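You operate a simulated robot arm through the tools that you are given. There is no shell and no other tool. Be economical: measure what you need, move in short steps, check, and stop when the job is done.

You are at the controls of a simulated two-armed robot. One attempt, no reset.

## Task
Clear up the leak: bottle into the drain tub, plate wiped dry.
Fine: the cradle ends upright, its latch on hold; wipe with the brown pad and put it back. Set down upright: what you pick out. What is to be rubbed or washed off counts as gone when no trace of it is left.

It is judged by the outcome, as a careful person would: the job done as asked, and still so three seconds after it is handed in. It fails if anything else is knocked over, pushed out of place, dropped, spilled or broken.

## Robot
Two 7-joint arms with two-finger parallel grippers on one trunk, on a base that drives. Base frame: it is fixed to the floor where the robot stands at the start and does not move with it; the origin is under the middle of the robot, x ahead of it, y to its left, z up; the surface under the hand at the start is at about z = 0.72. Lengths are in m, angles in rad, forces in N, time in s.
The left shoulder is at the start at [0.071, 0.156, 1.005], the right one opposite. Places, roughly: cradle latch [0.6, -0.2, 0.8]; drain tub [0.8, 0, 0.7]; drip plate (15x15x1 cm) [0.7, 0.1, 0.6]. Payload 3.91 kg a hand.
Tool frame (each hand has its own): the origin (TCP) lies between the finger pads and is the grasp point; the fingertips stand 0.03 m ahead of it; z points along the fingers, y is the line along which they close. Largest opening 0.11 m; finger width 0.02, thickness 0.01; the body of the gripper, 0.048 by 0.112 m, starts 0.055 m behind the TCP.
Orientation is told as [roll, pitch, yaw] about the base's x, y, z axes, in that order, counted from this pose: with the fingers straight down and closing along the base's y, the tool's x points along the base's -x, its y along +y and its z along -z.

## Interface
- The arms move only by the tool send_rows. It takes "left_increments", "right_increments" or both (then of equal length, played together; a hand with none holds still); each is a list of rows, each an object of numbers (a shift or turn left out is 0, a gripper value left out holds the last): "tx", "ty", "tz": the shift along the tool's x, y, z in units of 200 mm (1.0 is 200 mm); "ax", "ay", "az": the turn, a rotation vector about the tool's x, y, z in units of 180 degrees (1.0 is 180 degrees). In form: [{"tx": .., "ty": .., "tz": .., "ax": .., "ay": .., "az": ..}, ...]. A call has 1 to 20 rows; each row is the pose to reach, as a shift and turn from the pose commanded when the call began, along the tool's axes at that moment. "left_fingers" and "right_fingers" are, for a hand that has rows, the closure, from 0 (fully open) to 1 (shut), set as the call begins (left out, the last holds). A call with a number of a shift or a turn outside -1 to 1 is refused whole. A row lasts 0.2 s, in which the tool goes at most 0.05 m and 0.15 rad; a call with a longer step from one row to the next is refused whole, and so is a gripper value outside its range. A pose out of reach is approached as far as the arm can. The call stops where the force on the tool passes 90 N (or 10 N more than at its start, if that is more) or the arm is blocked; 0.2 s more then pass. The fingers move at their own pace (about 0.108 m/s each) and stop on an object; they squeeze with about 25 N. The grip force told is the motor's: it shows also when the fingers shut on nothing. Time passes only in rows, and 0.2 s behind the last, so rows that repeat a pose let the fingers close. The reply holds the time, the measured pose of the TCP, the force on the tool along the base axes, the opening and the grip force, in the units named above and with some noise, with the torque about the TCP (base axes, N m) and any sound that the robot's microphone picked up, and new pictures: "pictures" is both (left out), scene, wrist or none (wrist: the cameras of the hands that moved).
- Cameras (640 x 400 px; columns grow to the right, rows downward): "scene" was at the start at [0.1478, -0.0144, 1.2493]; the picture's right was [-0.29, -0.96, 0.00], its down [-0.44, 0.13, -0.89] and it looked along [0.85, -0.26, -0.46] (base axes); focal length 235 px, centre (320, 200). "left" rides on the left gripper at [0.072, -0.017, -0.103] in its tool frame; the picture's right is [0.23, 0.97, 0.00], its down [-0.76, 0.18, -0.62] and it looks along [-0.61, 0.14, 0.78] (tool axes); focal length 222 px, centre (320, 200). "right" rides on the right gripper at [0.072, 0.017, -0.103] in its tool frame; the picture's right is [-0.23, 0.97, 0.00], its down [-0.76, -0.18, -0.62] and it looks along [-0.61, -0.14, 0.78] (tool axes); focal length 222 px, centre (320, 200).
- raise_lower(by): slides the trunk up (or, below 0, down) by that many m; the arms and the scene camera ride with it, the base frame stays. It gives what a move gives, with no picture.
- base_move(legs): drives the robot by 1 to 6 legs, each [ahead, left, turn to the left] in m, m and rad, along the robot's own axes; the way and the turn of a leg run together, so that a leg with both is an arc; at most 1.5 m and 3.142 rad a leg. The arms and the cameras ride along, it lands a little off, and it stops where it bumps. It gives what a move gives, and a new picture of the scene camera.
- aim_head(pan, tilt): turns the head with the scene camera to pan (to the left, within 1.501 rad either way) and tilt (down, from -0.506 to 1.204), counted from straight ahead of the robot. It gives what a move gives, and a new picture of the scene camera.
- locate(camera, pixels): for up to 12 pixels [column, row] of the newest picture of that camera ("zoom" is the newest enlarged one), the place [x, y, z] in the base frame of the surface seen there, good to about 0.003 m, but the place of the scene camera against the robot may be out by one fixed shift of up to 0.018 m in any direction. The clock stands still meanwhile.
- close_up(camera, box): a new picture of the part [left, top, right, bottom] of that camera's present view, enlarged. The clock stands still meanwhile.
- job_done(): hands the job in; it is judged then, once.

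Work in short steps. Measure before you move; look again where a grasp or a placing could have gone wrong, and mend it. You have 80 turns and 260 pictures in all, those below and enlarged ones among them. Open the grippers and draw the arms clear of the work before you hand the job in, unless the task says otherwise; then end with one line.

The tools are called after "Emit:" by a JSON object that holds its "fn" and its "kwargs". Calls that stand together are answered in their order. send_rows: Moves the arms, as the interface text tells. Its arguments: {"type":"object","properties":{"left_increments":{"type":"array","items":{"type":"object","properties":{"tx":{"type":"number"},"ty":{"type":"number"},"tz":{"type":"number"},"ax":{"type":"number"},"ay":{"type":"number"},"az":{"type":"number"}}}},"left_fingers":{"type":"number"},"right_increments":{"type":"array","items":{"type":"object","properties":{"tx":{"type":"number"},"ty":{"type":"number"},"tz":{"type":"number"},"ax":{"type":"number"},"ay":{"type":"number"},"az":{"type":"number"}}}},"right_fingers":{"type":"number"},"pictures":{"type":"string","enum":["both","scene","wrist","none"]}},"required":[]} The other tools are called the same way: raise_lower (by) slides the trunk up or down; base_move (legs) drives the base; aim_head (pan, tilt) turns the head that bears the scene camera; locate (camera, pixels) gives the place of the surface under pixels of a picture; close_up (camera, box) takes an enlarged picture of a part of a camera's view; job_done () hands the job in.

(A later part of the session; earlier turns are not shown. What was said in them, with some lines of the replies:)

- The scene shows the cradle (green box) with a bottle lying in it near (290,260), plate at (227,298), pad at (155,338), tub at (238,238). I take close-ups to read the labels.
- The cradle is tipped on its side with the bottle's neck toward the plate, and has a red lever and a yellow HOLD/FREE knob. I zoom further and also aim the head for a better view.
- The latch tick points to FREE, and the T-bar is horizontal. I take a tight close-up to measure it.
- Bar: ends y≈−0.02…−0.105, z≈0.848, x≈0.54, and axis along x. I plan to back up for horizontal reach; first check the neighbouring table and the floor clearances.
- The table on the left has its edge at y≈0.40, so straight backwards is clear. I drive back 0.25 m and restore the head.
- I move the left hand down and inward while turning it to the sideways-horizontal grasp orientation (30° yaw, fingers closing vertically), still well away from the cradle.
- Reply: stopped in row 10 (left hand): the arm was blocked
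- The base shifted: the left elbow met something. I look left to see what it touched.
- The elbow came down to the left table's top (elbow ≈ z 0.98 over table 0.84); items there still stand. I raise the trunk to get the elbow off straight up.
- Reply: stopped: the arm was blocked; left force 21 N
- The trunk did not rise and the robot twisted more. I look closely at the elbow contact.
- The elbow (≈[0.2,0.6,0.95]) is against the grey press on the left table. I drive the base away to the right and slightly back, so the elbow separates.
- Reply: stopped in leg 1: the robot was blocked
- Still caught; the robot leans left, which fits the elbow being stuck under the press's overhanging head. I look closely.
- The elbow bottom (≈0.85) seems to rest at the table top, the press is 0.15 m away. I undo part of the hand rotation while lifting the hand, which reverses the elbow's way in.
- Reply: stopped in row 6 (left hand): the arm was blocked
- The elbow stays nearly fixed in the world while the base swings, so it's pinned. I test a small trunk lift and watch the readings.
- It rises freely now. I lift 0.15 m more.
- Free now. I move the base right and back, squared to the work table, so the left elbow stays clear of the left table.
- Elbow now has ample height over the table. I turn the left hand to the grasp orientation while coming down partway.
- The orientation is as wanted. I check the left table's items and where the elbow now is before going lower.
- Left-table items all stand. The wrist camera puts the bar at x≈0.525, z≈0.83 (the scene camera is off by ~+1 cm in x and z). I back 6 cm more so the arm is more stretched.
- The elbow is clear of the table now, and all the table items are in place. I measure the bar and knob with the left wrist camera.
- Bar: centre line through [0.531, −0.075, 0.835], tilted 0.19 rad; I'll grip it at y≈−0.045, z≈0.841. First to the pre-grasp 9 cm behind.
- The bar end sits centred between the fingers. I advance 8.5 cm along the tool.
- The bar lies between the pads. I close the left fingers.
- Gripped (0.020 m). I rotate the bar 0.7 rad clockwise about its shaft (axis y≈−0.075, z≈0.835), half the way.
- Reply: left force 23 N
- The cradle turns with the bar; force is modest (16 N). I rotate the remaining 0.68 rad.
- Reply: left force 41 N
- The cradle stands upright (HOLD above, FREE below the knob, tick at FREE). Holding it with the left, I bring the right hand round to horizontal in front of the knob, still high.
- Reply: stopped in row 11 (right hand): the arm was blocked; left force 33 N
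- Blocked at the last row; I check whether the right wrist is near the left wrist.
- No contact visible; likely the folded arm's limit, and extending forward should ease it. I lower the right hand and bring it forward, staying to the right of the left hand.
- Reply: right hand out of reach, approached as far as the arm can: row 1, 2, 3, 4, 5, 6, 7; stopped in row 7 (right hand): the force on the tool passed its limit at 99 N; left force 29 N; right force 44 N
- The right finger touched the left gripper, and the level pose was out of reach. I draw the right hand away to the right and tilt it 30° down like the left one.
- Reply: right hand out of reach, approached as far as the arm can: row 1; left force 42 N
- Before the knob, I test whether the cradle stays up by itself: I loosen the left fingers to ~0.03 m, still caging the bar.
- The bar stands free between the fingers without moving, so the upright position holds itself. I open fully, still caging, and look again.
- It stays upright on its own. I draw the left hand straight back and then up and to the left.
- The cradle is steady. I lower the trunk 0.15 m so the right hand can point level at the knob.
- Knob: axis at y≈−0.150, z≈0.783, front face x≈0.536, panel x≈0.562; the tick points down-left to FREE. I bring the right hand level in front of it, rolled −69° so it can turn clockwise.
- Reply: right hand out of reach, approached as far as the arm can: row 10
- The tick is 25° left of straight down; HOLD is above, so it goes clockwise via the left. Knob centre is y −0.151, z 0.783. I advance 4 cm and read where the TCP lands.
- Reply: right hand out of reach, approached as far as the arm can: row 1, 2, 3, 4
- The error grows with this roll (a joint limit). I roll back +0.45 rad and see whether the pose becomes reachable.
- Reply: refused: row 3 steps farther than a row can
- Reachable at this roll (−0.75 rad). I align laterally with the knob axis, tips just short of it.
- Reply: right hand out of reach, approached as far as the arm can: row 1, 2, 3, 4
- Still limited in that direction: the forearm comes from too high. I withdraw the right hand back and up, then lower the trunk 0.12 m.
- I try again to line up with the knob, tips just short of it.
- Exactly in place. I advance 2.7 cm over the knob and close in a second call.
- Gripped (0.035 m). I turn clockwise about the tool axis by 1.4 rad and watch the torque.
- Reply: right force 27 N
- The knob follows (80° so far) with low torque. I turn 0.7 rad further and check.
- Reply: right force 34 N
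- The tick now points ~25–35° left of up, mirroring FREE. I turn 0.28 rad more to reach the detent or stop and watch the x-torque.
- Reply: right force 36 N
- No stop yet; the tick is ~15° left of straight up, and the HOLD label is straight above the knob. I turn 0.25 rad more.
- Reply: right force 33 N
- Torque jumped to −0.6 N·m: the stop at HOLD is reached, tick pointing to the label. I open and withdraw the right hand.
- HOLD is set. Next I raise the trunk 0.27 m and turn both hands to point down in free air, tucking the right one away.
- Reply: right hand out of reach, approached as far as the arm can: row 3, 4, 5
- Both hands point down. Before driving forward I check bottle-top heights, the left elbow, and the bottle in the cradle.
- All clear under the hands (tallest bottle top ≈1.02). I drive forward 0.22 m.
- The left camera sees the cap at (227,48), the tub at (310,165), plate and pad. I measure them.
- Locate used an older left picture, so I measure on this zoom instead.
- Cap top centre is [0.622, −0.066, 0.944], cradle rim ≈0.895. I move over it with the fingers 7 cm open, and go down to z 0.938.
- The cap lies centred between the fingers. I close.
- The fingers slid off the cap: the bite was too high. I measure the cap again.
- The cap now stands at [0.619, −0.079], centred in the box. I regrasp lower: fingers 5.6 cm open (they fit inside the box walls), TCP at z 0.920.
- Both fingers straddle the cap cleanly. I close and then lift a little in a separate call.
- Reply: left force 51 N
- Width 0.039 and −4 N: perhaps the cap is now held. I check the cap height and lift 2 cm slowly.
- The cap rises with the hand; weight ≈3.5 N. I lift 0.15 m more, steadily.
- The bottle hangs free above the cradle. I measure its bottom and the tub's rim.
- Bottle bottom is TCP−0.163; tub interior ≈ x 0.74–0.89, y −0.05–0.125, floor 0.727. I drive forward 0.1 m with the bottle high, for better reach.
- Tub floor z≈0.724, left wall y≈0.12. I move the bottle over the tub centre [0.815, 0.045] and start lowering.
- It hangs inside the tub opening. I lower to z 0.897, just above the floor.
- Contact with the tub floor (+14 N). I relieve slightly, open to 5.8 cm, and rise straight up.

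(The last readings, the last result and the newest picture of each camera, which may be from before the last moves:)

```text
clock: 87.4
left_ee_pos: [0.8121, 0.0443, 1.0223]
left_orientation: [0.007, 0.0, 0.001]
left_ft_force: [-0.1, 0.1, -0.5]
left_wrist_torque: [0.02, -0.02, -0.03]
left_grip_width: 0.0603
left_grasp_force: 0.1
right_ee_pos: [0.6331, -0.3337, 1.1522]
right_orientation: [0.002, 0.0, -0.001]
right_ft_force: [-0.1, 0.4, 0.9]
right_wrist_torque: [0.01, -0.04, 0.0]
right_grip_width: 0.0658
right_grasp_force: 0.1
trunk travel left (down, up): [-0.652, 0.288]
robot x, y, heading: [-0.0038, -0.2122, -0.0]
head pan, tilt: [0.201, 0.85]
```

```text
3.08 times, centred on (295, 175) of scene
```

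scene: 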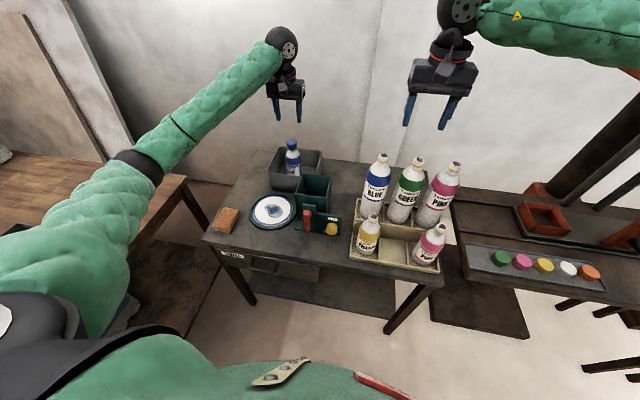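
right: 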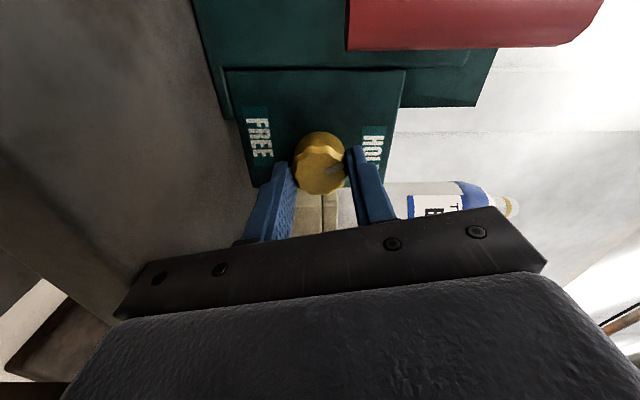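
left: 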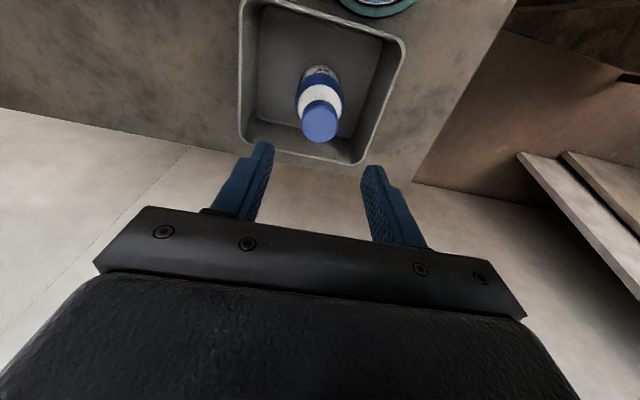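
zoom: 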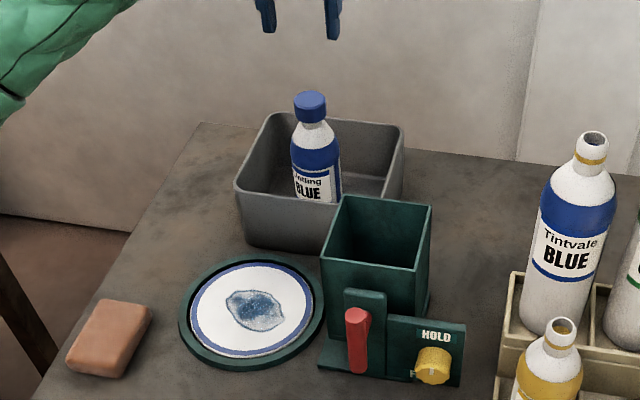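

The bottle stands upright in the tub. Next the pad: I move the left hand toward it, staying high.

Emit:
{"fn": "send_rows", "kwargs": {"left_increments": [{"tx": 0.1, "ty": 0.08}, {"tx": 0.22, "ty": 0.18}, {"tx": 0.34, "ty": 0.28}, {"tx": 0.46, "ty": 0.38}, {"tx": 0.58, "ty": 0.48}, {"tx": 0.7, "ty": 0.58}, {"tx": 0.82, "ty": 0.68}, {"tx": 0.95, "ty": 0.78}], "left_fingers": 0.0, "pictures": "wrist"}}

Emit:
{"fn": "close_up", "kwargs": {"camera": "left", "box": [200, 0, 480, 180]}}

```text
clock: 89.2
left_ee_pos: [0.6212, 0.1997, 1.0227]
left_orientation: [0.006, -0.001, 0.004]
left_ft_force: [-0.3, 0.5, -0.1]
left_wrist_torque: [0.01, -0.05, -0.02]
left_grip_width: 0.1102
left_grasp_force: 0.0
right_ee_pos: [0.6317, -0.3325, 1.1527]
right_orientation: [0.0, -0.001, -0.004]
right_ft_force: [0.5, -1.1, 0.7]
right_wrist_torque: [-0.03, -0.03, 0.0]
right_grip_width: 0.066
right_grasp_force: 0.1
trunk travel left (down, up): [-0.652, 0.288]
robot x, y, heading: [-0.0085, -0.2161, -0.004]
head pan, tilt: [0.201, 0.85]
```

left: 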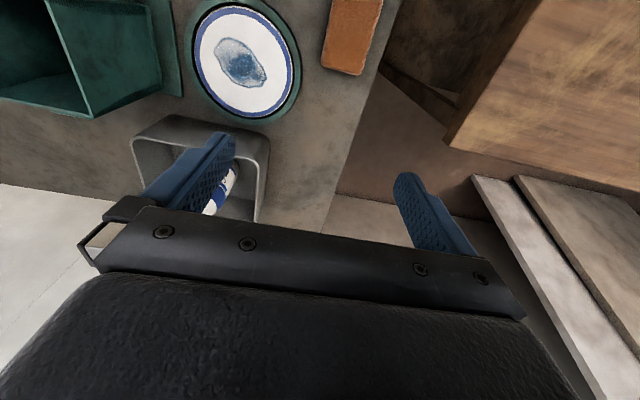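

```text
2.22 times, centred on (340, 90) of left
```

zoom: 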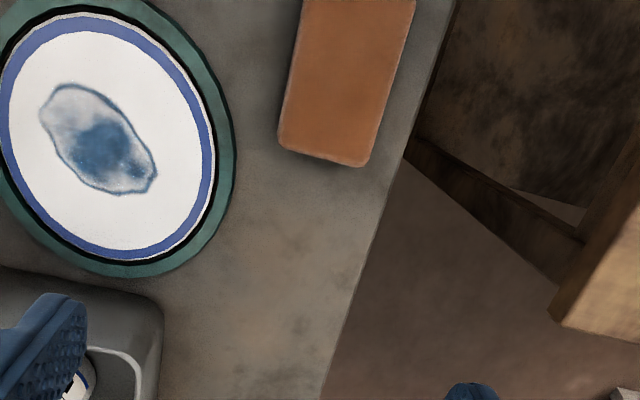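

I move on to stand over the pad and measure it.

Emit:
{"fn": "send_rows", "kwargs": {"left_increments": [{"tx": 0.15, "ty": 0.03, "tz": 0.1}, {"tx": 0.3, "ty": 0.06, "tz": 0.2}, {"tx": 0.42, "ty": 0.07, "tz": 0.3}, {"tx": 0.42, "ty": 0.07, "tz": 0.3}], "pictures": "both"}}

Emit:
{"fn": "close_up", "kwargs": {"camera": "left", "box": [180, 40, 460, 220]}}

```text
clock: 90.2
left_ee_pos: [0.5387, 0.2154, 0.9625]
left_orientation: [0.005, 0.0, 0.001]
left_ft_force: [-0.1, 0.0, 0.3]
left_wrist_torque: [-0.02, -0.02, -0.02]
left_grip_width: 0.11
left_grasp_force: 0.1
right_ee_pos: [0.6323, -0.3321, 1.1514]
right_orientation: [0.003, -0.001, -0.003]
right_ft_force: [-0.6, 0.2, 0.9]
right_wrist_torque: [0.02, -0.01, 0.03]
right_grip_width: 0.0661
right_grasp_force: 0.0
trunk travel left (down, up): [-0.652, 0.288]
robot x, y, heading: [-0.0034, -0.2115, -0.006]
head pan, tilt: [0.201, 0.85]
```

scene: 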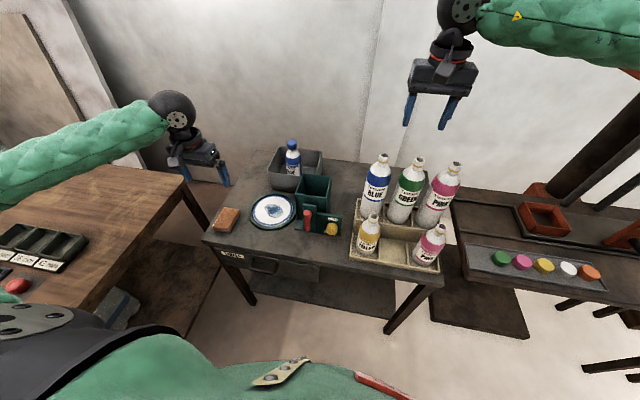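
left: 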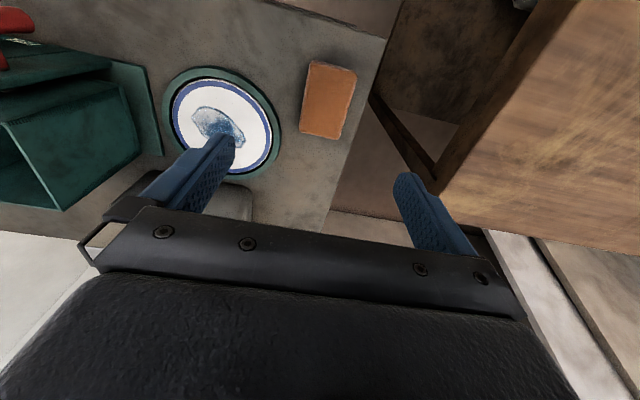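

```text
2.22 times, centred on (320, 130) of left
```

zoom: 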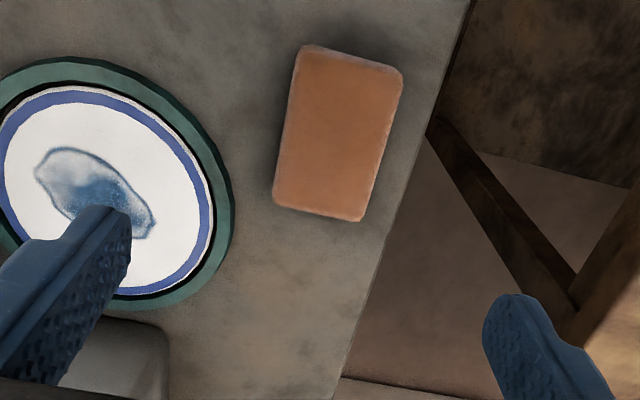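

Emit:
{"fn": "locate", "kwargs": {"camera": "zoom", "pixels": [[338, 130], [303, 52], [400, 72], [276, 200], [358, 216], [352, 62], [390, 140], [288, 120], [250, 100], [430, 110]]}}

Emit:
{"fn": "locate", "kwargs": {"camera": "zoom", "pixels": [[100, 180], [45, 165], [150, 230], [210, 190], [230, 180], [195, 190], [60, 62], [100, 110], [100, 92], [20, 150], [10, 250], [150, 280]]}}

```text
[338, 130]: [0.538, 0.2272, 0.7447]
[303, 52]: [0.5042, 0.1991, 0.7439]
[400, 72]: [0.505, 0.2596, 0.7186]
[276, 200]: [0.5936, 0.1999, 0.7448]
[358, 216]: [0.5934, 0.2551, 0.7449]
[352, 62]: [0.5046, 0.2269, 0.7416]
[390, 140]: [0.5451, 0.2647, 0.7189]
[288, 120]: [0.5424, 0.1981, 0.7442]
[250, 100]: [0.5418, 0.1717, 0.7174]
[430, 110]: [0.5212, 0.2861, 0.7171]
```

```text
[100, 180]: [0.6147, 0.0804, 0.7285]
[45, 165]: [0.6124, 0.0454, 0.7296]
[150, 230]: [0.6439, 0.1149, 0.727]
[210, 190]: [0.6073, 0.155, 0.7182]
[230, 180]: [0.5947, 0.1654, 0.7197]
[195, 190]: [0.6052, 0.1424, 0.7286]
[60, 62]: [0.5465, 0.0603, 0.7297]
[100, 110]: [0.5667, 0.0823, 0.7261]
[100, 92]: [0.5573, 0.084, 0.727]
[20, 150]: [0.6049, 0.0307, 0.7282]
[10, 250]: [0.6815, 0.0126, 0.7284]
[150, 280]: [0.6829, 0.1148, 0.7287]
```

Pad: x 0.504–0.594, y 0.199–0.256, top 0.745 on table 0.718. I descend over its middle with 8.5 cm opening.

Emit:
{"fn": "send_rows", "kwargs": {"left_increments": [{"tx": -0.0515, "ty": 0.0605, "tz": 0.15}, {"tx": -0.0515, "ty": 0.0605, "tz": 0.3}, {"tx": -0.0515, "ty": 0.0605, "tz": 0.45}, {"tx": -0.0515, "ty": 0.0605, "tz": 0.6}, {"tx": -0.0515, "ty": 0.0605, "tz": 0.75}, {"tx": -0.0515, "ty": 0.0605, "tz": 0.88}, {"tx": -0.0515, "ty": 0.0605, "tz": 0.95}, {"tx": -0.0515, "ty": 0.0605, "tz": 1.0}, {"tx": -0.0515, "ty": 0.0605, "tz": 1.0}], "left_fingers": 0.23, "pictures": "both"}}

```text
clock: 92.2
left_ee_pos: [0.5489, 0.2298, 0.7627]
left_orientation: [0.005, -0.001, 0.003]
left_ft_force: [0.7, 0.6, 0.1]
left_wrist_torque: [0.03, 0.05, -0.03]
left_grip_width: 0.0847
left_grasp_force: 0.1
right_ee_pos: [0.6335, -0.3319, 1.1515]
right_orientation: [0.002, 0.001, -0.001]
right_ft_force: [-0.3, -0.3, -0.2]
right_wrist_torque: [0.02, 0.04, -0.01]
right_grip_width: 0.0661
right_grasp_force: 0.2
trunk travel left (down, up): [-0.652, 0.288]
robot x, y, heading: [-0.005, -0.2136, -0.006]
head pan, tilt: [0.201, 0.85]
```

scene: 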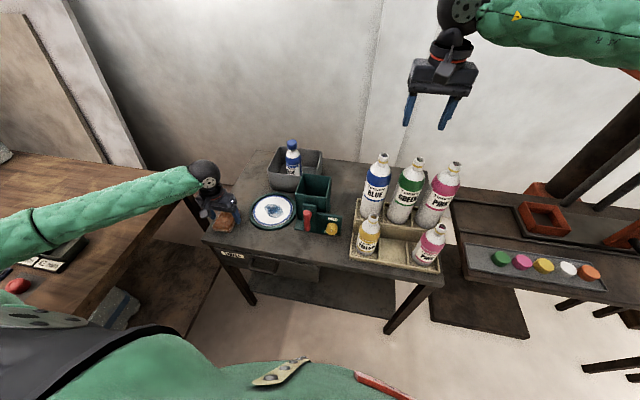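
left: 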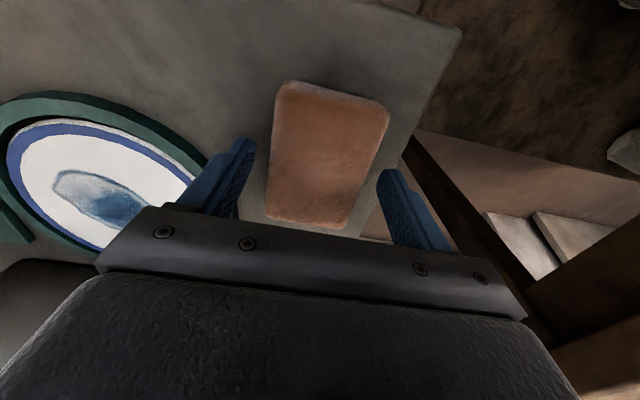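

The pad is centred between the fingers. I close, and check the forearm's height over the left table meanwhile.

Emit:
{"fn": "send_rows", "kwargs": {"left_increments": [{"tz": 0.0}, {"tz": 0.0}, {"tz": 0.0}, {"tz": 0.0}], "left_fingers": 1.0, "pictures": "none"}}

Emit:
{"fn": "locate", "kwargs": {"camera": "scene", "pixels": [[100, 225], [30, 250], [10, 225], [150, 205], [60, 255], [110, 185]]}}

```text
clock: 93.2
left_ee_pos: [0.5477, 0.2274, 0.7625]
left_orientation: [0.006, 0.0, 0.001]
left_ft_force: [0.7, -0.5, -0.7]
left_wrist_torque: [0.02, 0.04, 0.01]
left_grip_width: 0.0639
left_grasp_force: 25.0
right_ee_pos: [0.6339, -0.3306, 1.1514]
right_orientation: [0.001, -0.001, -0.002]
right_ft_force: [0.0, -0.4, -0.2]
right_wrist_torque: [0.04, 0.0, 0.03]
right_grip_width: 0.0659
right_grasp_force: 0.0
trunk travel left (down, up): [-0.652, 0.288]
robot x, y, heading: [-0.0068, -0.2115, -0.008]
head pan, tilt: [0.201, 0.85]
```

```text
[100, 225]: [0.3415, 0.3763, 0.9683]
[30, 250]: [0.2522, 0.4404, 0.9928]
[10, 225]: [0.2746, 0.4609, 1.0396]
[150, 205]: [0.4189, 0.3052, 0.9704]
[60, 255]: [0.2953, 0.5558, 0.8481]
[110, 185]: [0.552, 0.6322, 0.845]
```

Pad held (0.064 m). I lift it 7 cm and carry it over the plate's left part, then lower to just above the plate.

Emit:
{"fn": "send_rows", "kwargs": {"left_increments": [{"tz": -0.17}, {"tz": -0.34}, {"tx": -0.13, "ty": -0.2, "tz": -0.34}, {"tx": -0.26, "ty": -0.4, "tz": -0.34}, {"tx": -0.386, "ty": -0.6, "tz": -0.34}, {"tx": -0.386, "ty": -0.6, "tz": -0.2}, {"tx": -0.386, "ty": -0.6, "tz": -0.09}, {"tx": -0.386, "ty": -0.6, "tz": -0.09}], "pictures": "both"}}

Emit:
{"fn": "close_up", "kwargs": {"camera": "scene", "box": [210, 150, 350, 250]}}

```text
clock: 95.0
left_ee_pos: [0.6314, 0.1074, 0.7879]
left_orientation: [0.021, -0.004, 0.003]
left_ft_force: [0.7, -0.5, 0.3]
left_wrist_torque: [-0.01, -0.02, 0.0]
left_grip_width: 0.0639
left_grasp_force: 25.0
right_ee_pos: [0.634, -0.3417, 1.1529]
right_orientation: [0.012, 0.0, -0.005]
right_ft_force: [0.3, -0.6, -0.7]
right_wrist_torque: [-0.02, 0.04, 0.04]
right_grip_width: 0.066
right_grasp_force: 0.0
trunk travel left (down, up): [-0.652, 0.288]
robot x, y, heading: [-0.0046, -0.2106, -0.009]
head pan, tilt: [0.201, 0.85]
```

scene: 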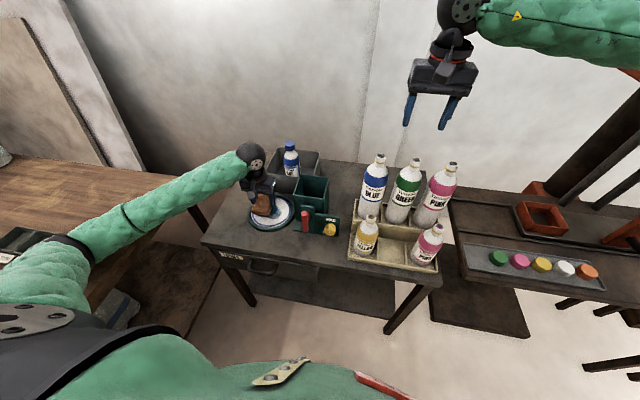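
left: 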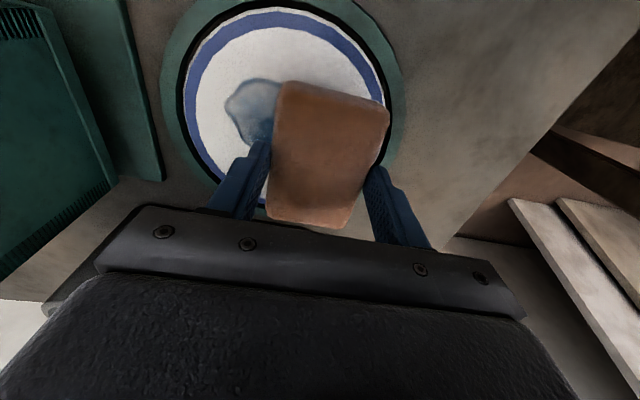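

```text
4.00 times, centred on (280, 200) of scene
5 turns are left
```

zoom: 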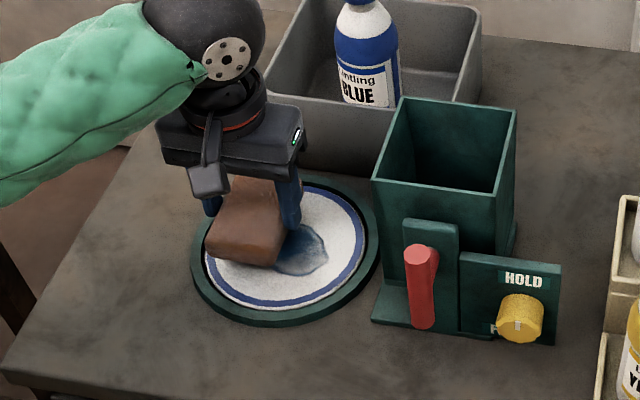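

Only 5 turns remain, so I batch. The slight roll (0.02) shows the left elbow leaning on the left table: I raise the trunk, back off 0.14 m, stretch the hand forward again and lower the trunk, so the elbow tucks in.

Emit:
{"fn": "raise_lower", "kwargs": {"by": 0.1}}

Emit:
{"fn": "base_move", "kwargs": {"legs": [[-0.14, 0, 0]]}}

Emit:
{"fn": "send_rows", "kwargs": {"left_increments": [{"tx": -0.1}, {"tx": -0.2}, {"tx": -0.3}, {"tx": -0.4}, {"tx": -0.5}, {"tx": -0.6}, {"tx": -0.67}, {"tx": -0.67}], "pictures": "none"}}

Emit:
{"fn": "raise_lower", "kwargs": {"by": -0.1}}

Emit:
{"fn": "close_up", "kwargs": {"camera": "scene", "box": [0, 80, 400, 330]}}

Emit:
{"fn": "close_up", "kwargs": {"camera": "left", "box": [100, 0, 420, 240]}}

Emit:
{"fn": "locate", "kwargs": {"camera": "zoom", "pixels": [[150, 120], [200, 150], [250, 100], [300, 60], [350, 60]]}}

```text
clock: 96.3
left_ee_pos: [0.6258, 0.1101, 0.8789]
left_orientation: [0.004, -0.001, 0.004]
left_ft_force: [0.2, 1.1, 0.5]
left_wrist_torque: [-0.01, 0.01, 0.06]
left_grip_width: 0.0638
left_grasp_force: 25.8
right_ee_pos: [0.6331, -0.3292, 1.2518]
right_orientation: [0.0, -0.001, 0.0]
right_ft_force: [-0.4, 0.3, 0.0]
right_wrist_torque: [0.0, 0.0, 0.0]
right_grip_width: 0.0663
right_grasp_force: 0.0
trunk travel left (down, up): [-0.752, 0.188]
robot x, y, heading: [-0.0058, -0.2077, -0.007]
head pan, tilt: [0.201, 0.85]
```

```text
clock: 97.7
left_ee_pos: [0.4877, 0.1089, 0.8796]
left_orientation: [0.005, 0.0, 0.002]
left_ft_force: [-0.5, 0.1, -0.2]
left_wrist_torque: [-0.01, 0.01, 0.02]
left_grip_width: 0.0639
left_grasp_force: 24.3
right_ee_pos: [0.4932, -0.3322, 1.2526]
right_orientation: [0.0, 0.0, -0.002]
right_ft_force: [-0.1, -0.4, 0.4]
right_wrist_torque: [0.02, 0.01, -0.02]
right_grip_width: 0.0663
right_grasp_force: 0.0
trunk travel left (down, up): [-0.752, 0.188]
robot x, y, heading: [-0.1452, -0.2159, -0.004]
head pan, tilt: [0.201, 0.85]
```

scene: 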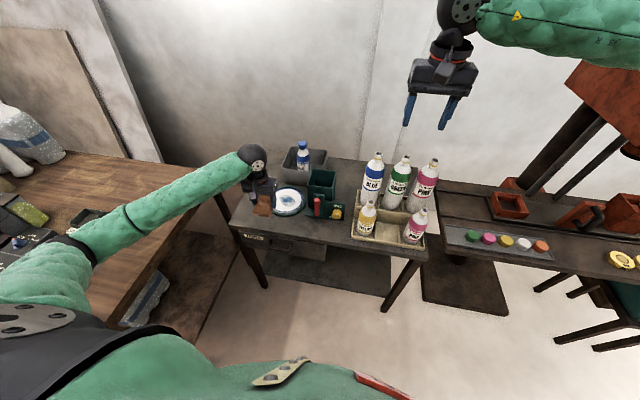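

```text
clock: 99.5
left_ee_pos: [0.6211, 0.1089, 0.8808]
left_orientation: [0.006, -0.001, 0.002]
left_ft_force: [-0.2, 0.1, 0.0]
left_wrist_torque: [0.01, 0.02, -0.03]
left_grip_width: 0.0637
left_grasp_force: 25.6
right_ee_pos: [0.4925, -0.3319, 1.2514]
right_orientation: [0.0, -0.001, -0.001]
right_ft_force: [-0.1, -0.2, 1.0]
right_wrist_torque: [-0.01, 0.0, 0.01]
right_grip_width: 0.0662
right_grasp_force: 0.1
trunk travel left (down, up): [-0.752, 0.188]
robot x, y, heading: [-0.1464, -0.2103, -0.005]
head pan, tilt: [0.201, 0.85]
```

```text
clock: 100.8
left_ee_pos: [0.6202, 0.0975, 0.792]
left_orientation: [0.022, -0.009, -0.001]
left_ft_force: [0.0, 0.6, -0.5]
left_wrist_torque: [-0.03, 0.02, 0.0]
left_grip_width: 0.0636
left_grasp_force: 25.1
right_ee_pos: [0.4888, -0.3489, 1.1563]
right_orientation: [0.013, -0.007, -0.007]
right_ft_force: [0.0, -1.1, 0.1]
right_wrist_torque: [-0.02, -0.02, 0.0]
right_grip_width: 0.066
right_grasp_force: 0.1
trunk travel left (down, up): [-0.652, 0.288]
robot x, y, heading: [-0.1474, -0.2129, -0.011]
head pan, tilt: [0.201, 0.85]
```

```text
1.60 times, centred on (200, 205) of scene
```

zoom: 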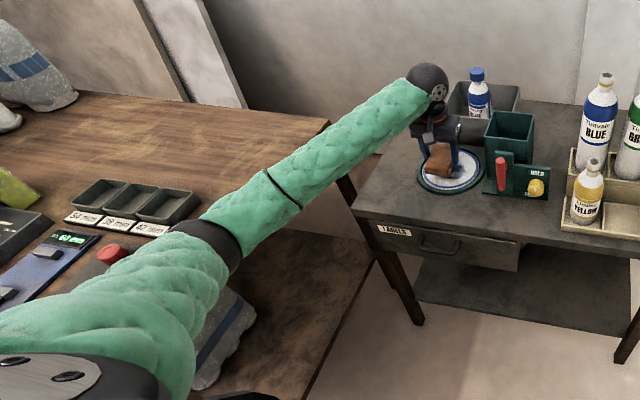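

```text
1.67 times, centred on (260, 120) of left
```

zoom: 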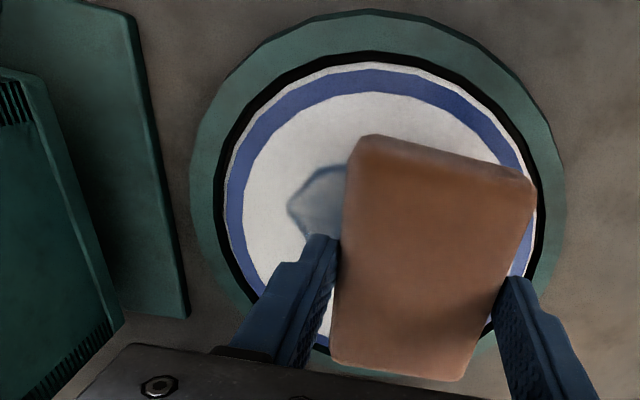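

```text
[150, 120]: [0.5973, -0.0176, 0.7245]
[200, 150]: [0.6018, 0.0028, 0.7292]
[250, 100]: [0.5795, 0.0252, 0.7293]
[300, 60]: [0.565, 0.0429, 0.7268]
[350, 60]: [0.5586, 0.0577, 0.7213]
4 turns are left
```

Still a slight lean from the upper arm at the table edge. I raise 0.1 m again, shift the base 8 cm right (hand compensated first), then reach down, wipe with three stroke pairs, lift aside, and look.

Emit:
{"fn": "raise_lower", "kwargs": {"by": 0.1}}

Emit:
{"fn": "send_rows", "kwargs": {"left_increments": [{"ty": 0.13}, {"ty": 0.26}, {"ty": 0.4}, {"ty": 0.4}], "pictures": "none"}}

Emit:
{"fn": "base_move", "kwargs": {"legs": [[0, -0.08, 0]]}}

Emit:
{"fn": "send_rows", "kwargs": {"left_increments": [{"tz": 0.15}, {"tz": 0.3}, {"tz": 0.42}, {"tz": 0.5}, {"tz": 0.5525}, {"ty": -0.1, "tz": 0.5525}, {"ty": -0.2, "tz": 0.5525}, {"ty": -0.3, "tz": 0.5525}, {"ty": -0.2, "tz": 0.5525}, {"ty": -0.1, "tz": 0.5525}, {"ty": 0.0, "tz": 0.5525}, {"tx": 0.06, "ty": 0.0, "tz": 0.5525}, {"tx": 0.06, "ty": -0.1, "tz": 0.5525}, {"tx": 0.06, "ty": -0.2, "tz": 0.5525}, {"tx": 0.06, "ty": -0.3, "tz": 0.5525}, {"tx": -0.06, "ty": -0.3, "tz": 0.5525}, {"tx": -0.06, "ty": -0.2, "tz": 0.5525}, {"tx": -0.06, "ty": -0.1, "tz": 0.5525}, {"tx": -0.06, "ty": 0.0, "tz": 0.5525}, {"tx": 0.0, "ty": 0.0, "tz": 0.5525}], "pictures": "none"}}

Emit:
{"fn": "send_rows", "kwargs": {"left_increments": [{"tz": -0.12}, {"tz": -0.25, "ty": 0.1}, {"tz": -0.25, "ty": 0.3}, {"tz": -0.25, "ty": 0.5}], "pictures": "none"}}

Emit:
{"fn": "close_up", "kwargs": {"camera": "scene", "box": [200, 130, 360, 230]}}

Emit:
{"fn": "close_up", "kwargs": {"camera": "left", "box": [0, 0, 400, 240]}}

Emit:
{"fn": "locate", "kwargs": {"camera": "zoom", "pixels": [[150, 150], [250, 150], [200, 100], [200, 200], [300, 200]]}}

```text
clock: 102.1
left_ee_pos: [0.6213, 0.1085, 0.8797]
left_orientation: [0.008, 0.001, 0.003]
left_ft_force: [-0.2, -0.1, -0.9]
left_wrist_torque: [-0.02, -0.01, 0.01]
left_grip_width: 0.064
left_grasp_force: 24.6
right_ee_pos: [0.4929, -0.3332, 1.2512]
right_orientation: [0.001, -0.002, -0.003]
right_ft_force: [-0.8, -0.8, -0.7]
right_wrist_torque: [0.01, 0.03, 0.02]
right_grip_width: 0.0662
right_grasp_force: 0.2
trunk travel left (down, up): [-0.752, 0.188]
robot x, y, heading: [-0.1452, -0.2112, -0.008]
head pan, tilt: [0.201, 0.85]
```

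```text
clock: 103.1
left_ee_pos: [0.621, 0.1885, 0.8813]
left_orientation: [0.007, -0.002, 0.002]
left_ft_force: [-0.3, -0.3, -0.5]
left_wrist_torque: [-0.02, 0.01, -0.03]
left_grip_width: 0.0638
left_grasp_force: 25.3
right_ee_pos: [0.4923, -0.3324, 1.2509]
right_orientation: [0.002, -0.001, -0.001]
right_ft_force: [-0.3, 0.2, -0.7]
right_wrist_torque: [0.04, 0.01, -0.01]
right_grip_width: 0.0658
right_grasp_force: 0.0
trunk travel left (down, up): [-0.752, 0.188]
robot x, y, heading: [-0.1435, -0.2093, -0.007]
head pan, tilt: [0.201, 0.85]
```

```text
clock: 104.2
left_ee_pos: [0.6204, 0.1064, 0.8812]
left_orientation: [0.008, -0.001, 0.002]
left_ft_force: [0.5, -0.1, -1.5]
left_wrist_torque: [0.03, -0.01, 0.0]
left_grip_width: 0.0638
left_grasp_force: 25.3
right_ee_pos: [0.4926, -0.4138, 1.2513]
right_orientation: [0.001, 0.001, -0.002]
right_ft_force: [0.4, 0.2, 0.2]
right_wrist_torque: [0.06, 0.0, 0.01]
right_grip_width: 0.066
right_grasp_force: 0.0
trunk travel left (down, up): [-0.752, 0.188]
robot x, y, heading: [-0.1479, -0.2885, -0.008]
head pan, tilt: [0.201, 0.85]
```

scene: 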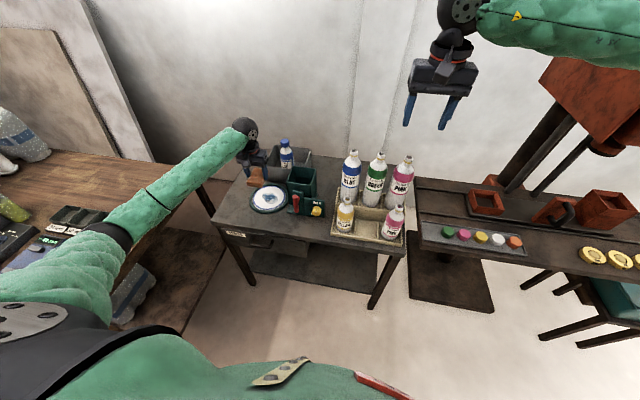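

```text
clock: 108.4
left_ee_pos: [0.6235, 0.1059, 0.7704]
left_orientation: [0.004, -0.002, -0.002]
left_ft_force: [24.6, -15.4, 0.0]
left_wrist_torque: [-0.76, -0.94, -0.16]
left_grip_width: 0.0663
left_grasp_force: 25.4
right_ee_pos: [0.495, -0.4146, 1.2497]
right_orientation: [0.003, 0.002, -0.003]
right_ft_force: [-0.5, 0.3, -0.2]
right_wrist_torque: [-0.01, 0.04, -0.01]
right_grip_width: 0.0659
right_grasp_force: 0.1
trunk travel left (down, up): [-0.752, 0.188]
robot x, y, heading: [-0.1463, -0.2897, -0.009]
head pan, tilt: [0.201, 0.85]
```

```text
clock: 109.4
left_ee_pos: [0.6209, 0.209, 0.8199]
left_orientation: [0.007, 0.0, 0.001]
left_ft_force: [-0.5, -0.1, 0.1]
left_wrist_torque: [0.03, -0.01, 0.0]
left_grip_width: 0.066
left_grasp_force: 25.2
right_ee_pos: [0.4925, -0.4125, 1.2515]
right_orientation: [0.001, 0.0, -0.004]
right_ft_force: [-0.6, 0.4, 0.2]
right_wrist_torque: [-0.01, -0.04, -0.02]
right_grip_width: 0.0657
right_grasp_force: 0.1
trunk travel left (down, up): [-0.752, 0.188]
robot x, y, heading: [-0.1456, -0.2899, -0.009]
head pan, tilt: [0.201, 0.85]
```

```text
4.00 times, centred on (280, 180) of scene
```

zoom: 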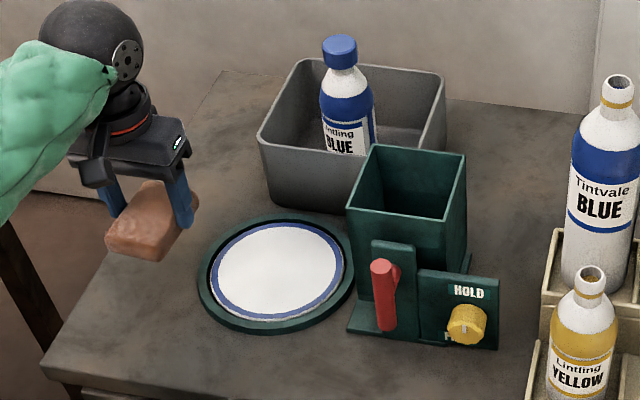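

```text
1.60 times, centred on (200, 120) of left
```

zoom: 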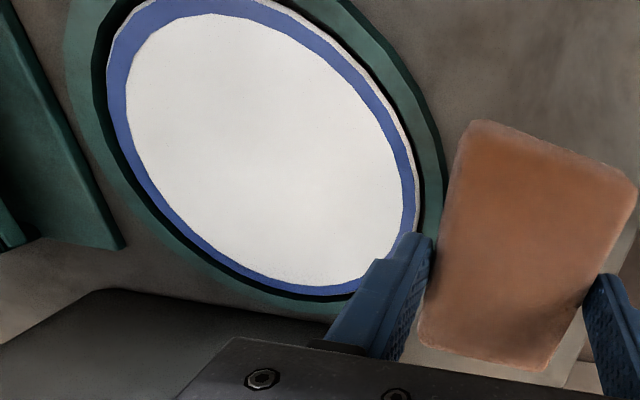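

```text
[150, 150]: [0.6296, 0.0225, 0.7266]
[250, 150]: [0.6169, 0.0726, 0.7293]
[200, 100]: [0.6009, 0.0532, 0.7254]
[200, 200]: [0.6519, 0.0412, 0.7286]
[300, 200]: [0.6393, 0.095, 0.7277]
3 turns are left
```

The plate is spotless. I put the pad back at [0.549, 0.2275], release it, rise clear, and open the right gripper too, then look.

Emit:
{"fn": "send_rows", "kwargs": {"left_increments": [{"tx": 0.12, "ty": 0.03}, {"tx": 0.24, "ty": 0.06}, {"tx": 0.36, "ty": 0.0925}, {"tx": 0.36, "ty": 0.0925}, {"tx": 0.36, "ty": 0.0925, "tz": 0.1}, {"tx": 0.36, "ty": 0.0925, "tz": 0.18}, {"tx": 0.36, "ty": 0.0925, "tz": 0.23}, {"tx": 0.36, "ty": 0.0925, "tz": 0.26}, {"tx": 0.36, "ty": 0.0925, "tz": 0.275}, {"tx": 0.36, "ty": 0.0925, "tz": 0.287}, {"tx": 0.36, "ty": 0.0925, "tz": 0.287}], "pictures": "none"}}

Emit:
{"fn": "send_rows", "kwargs": {"left_increments": [{"tz": 0.0}, {"tz": 0.0}, {"tz": 0.0}, {"tz": 0.0}], "left_fingers": 0.2, "pictures": "none"}}

Emit:
{"fn": "send_rows", "kwargs": {"left_increments": [{"tz": -0.1}, {"tz": -0.25}, {"tz": -0.4}, {"tz": -0.6}, {"tz": -0.8}, {"tz": -0.95}], "right_increments": [{"tz": 0.0}, {"tz": 0.0}, {"tz": 0.0}, {"tz": 0.0}, {"tz": 0.0}, {"tz": 0.0}], "right_fingers": 0.0, "pictures": "both"}}

Emit:
{"fn": "close_up", "kwargs": {"camera": "scene", "box": [200, 130, 360, 230]}}

Emit:
{"fn": "locate", "kwargs": {"camera": "left", "pixels": [[328, 100], [315, 75], [345, 75], [310, 125], [335, 130]]}}

Emit:
{"fn": "close_up", "kwargs": {"camera": "scene", "box": [0, 100, 200, 320]}}

```text
clock: 111.8
left_ee_pos: [0.5489, 0.228, 0.7639]
left_orientation: [0.007, -0.002, 0.0]
left_ft_force: [-0.3, -0.1, -0.3]
left_wrist_torque: [-0.03, -0.01, -0.02]
left_grip_width: 0.0657
left_grasp_force: 24.6
right_ee_pos: [0.4927, -0.413, 1.2516]
right_orientation: [0.003, 0.0, -0.002]
right_ft_force: [-0.4, 0.1, -0.5]
right_wrist_torque: [-0.03, 0.01, 0.01]
right_grip_width: 0.0662
right_grasp_force: 0.1
trunk travel left (down, up): [-0.752, 0.188]
robot x, y, heading: [-0.1448, -0.2907, -0.006]
head pan, tilt: [0.201, 0.85]
```

```text
clock: 112.8
left_ee_pos: [0.5483, 0.2265, 0.7637]
left_orientation: [0.006, 0.0, 0.002]
left_ft_force: [0.4, 0.1, 0.5]
left_wrist_torque: [0.0, 0.02, -0.02]
left_grip_width: 0.0881
left_grasp_force: 0.1
right_ee_pos: [0.4916, -0.4129, 1.2515]
right_orientation: [0.002, 0.0, 0.0]
right_ft_force: [0.1, -0.2, 0.0]
right_wrist_torque: [0.03, 0.0, 0.03]
right_grip_width: 0.0661
right_grasp_force: 0.0
trunk travel left (down, up): [-0.752, 0.188]
robot x, y, heading: [-0.1452, -0.2886, -0.008]
head pan, tilt: [0.201, 0.85]
```

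```text
clock: 114.2
left_ee_pos: [0.5476, 0.2264, 0.953]
left_orientation: [0.006, -0.001, 0.002]
left_ft_force: [-0.1, -1.2, -0.3]
left_wrist_torque: [0.0, 0.01, 0.0]
left_grip_width: 0.0879
left_grasp_force: 0.2
right_ee_pos: [0.4919, -0.4135, 1.2519]
right_orientation: [0.002, -0.001, -0.003]
right_ft_force: [-0.2, 0.9, 0.3]
right_wrist_torque: [0.0, 0.04, 0.02]
right_grip_width: 0.1102
right_grasp_force: 0.1
trunk travel left (down, up): [-0.752, 0.188]
robot x, y, heading: [-0.1461, -0.2918, -0.006]
head pan, tilt: [0.201, 0.85]
```

scene: 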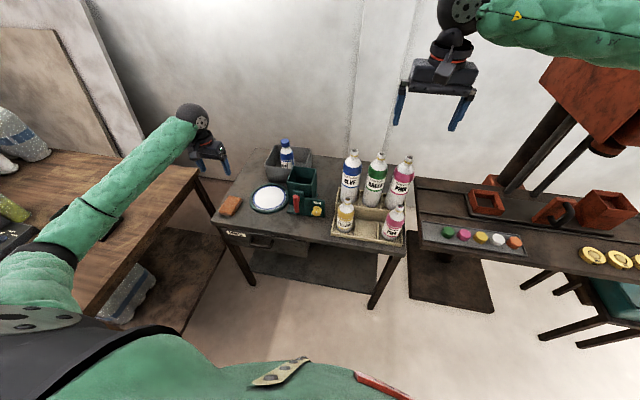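
right: 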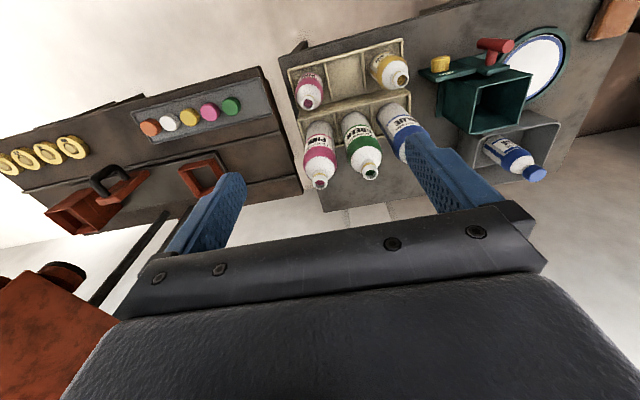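
left: 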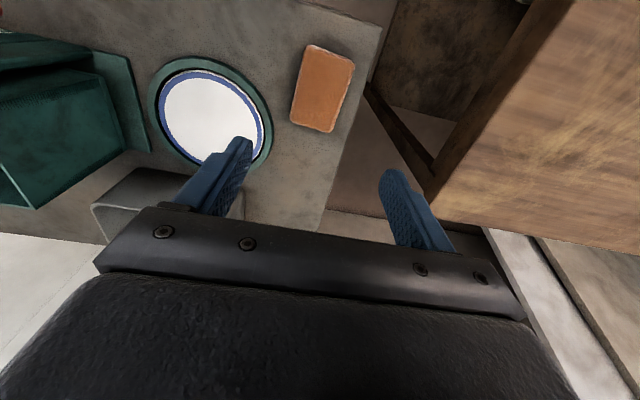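

```text
4.00 times, centred on (280, 180) of scene
```

zoom: 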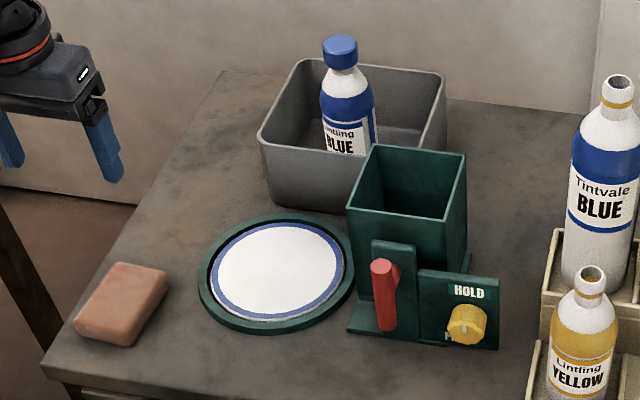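

```text
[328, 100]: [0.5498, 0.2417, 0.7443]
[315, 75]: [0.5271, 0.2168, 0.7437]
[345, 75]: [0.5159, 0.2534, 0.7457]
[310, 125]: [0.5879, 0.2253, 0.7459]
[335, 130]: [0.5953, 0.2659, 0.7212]
```

```text
1.82 times, centred on (100, 210) of scene
2 turns are left
```

zoom: 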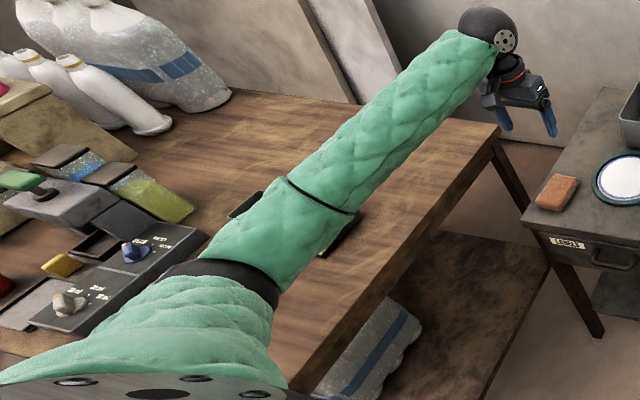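

The pad is back in its place, the plate is clean, the bottle stands upright in the tub, the cradle is upright on HOLD, and both hands are open and clear. I hand in.

Emit:
{"fn": "job_done", "kwargs": {}}

```text
The job is handed in.
```

I handed the job in: the leaking bottle stands upright in the drain tub and no stain shows on the plate. The cradle is upright with its latch turned to the stop at HOLD, and the brown pad is back where it was, within about a centimetre. Early on, the left elbow came down on the side table and twisted the base. It leaned on that table briefly twice more. In the close-ups nothing there looked knocked over or moved, but the last one had the arm hiding part of the table.
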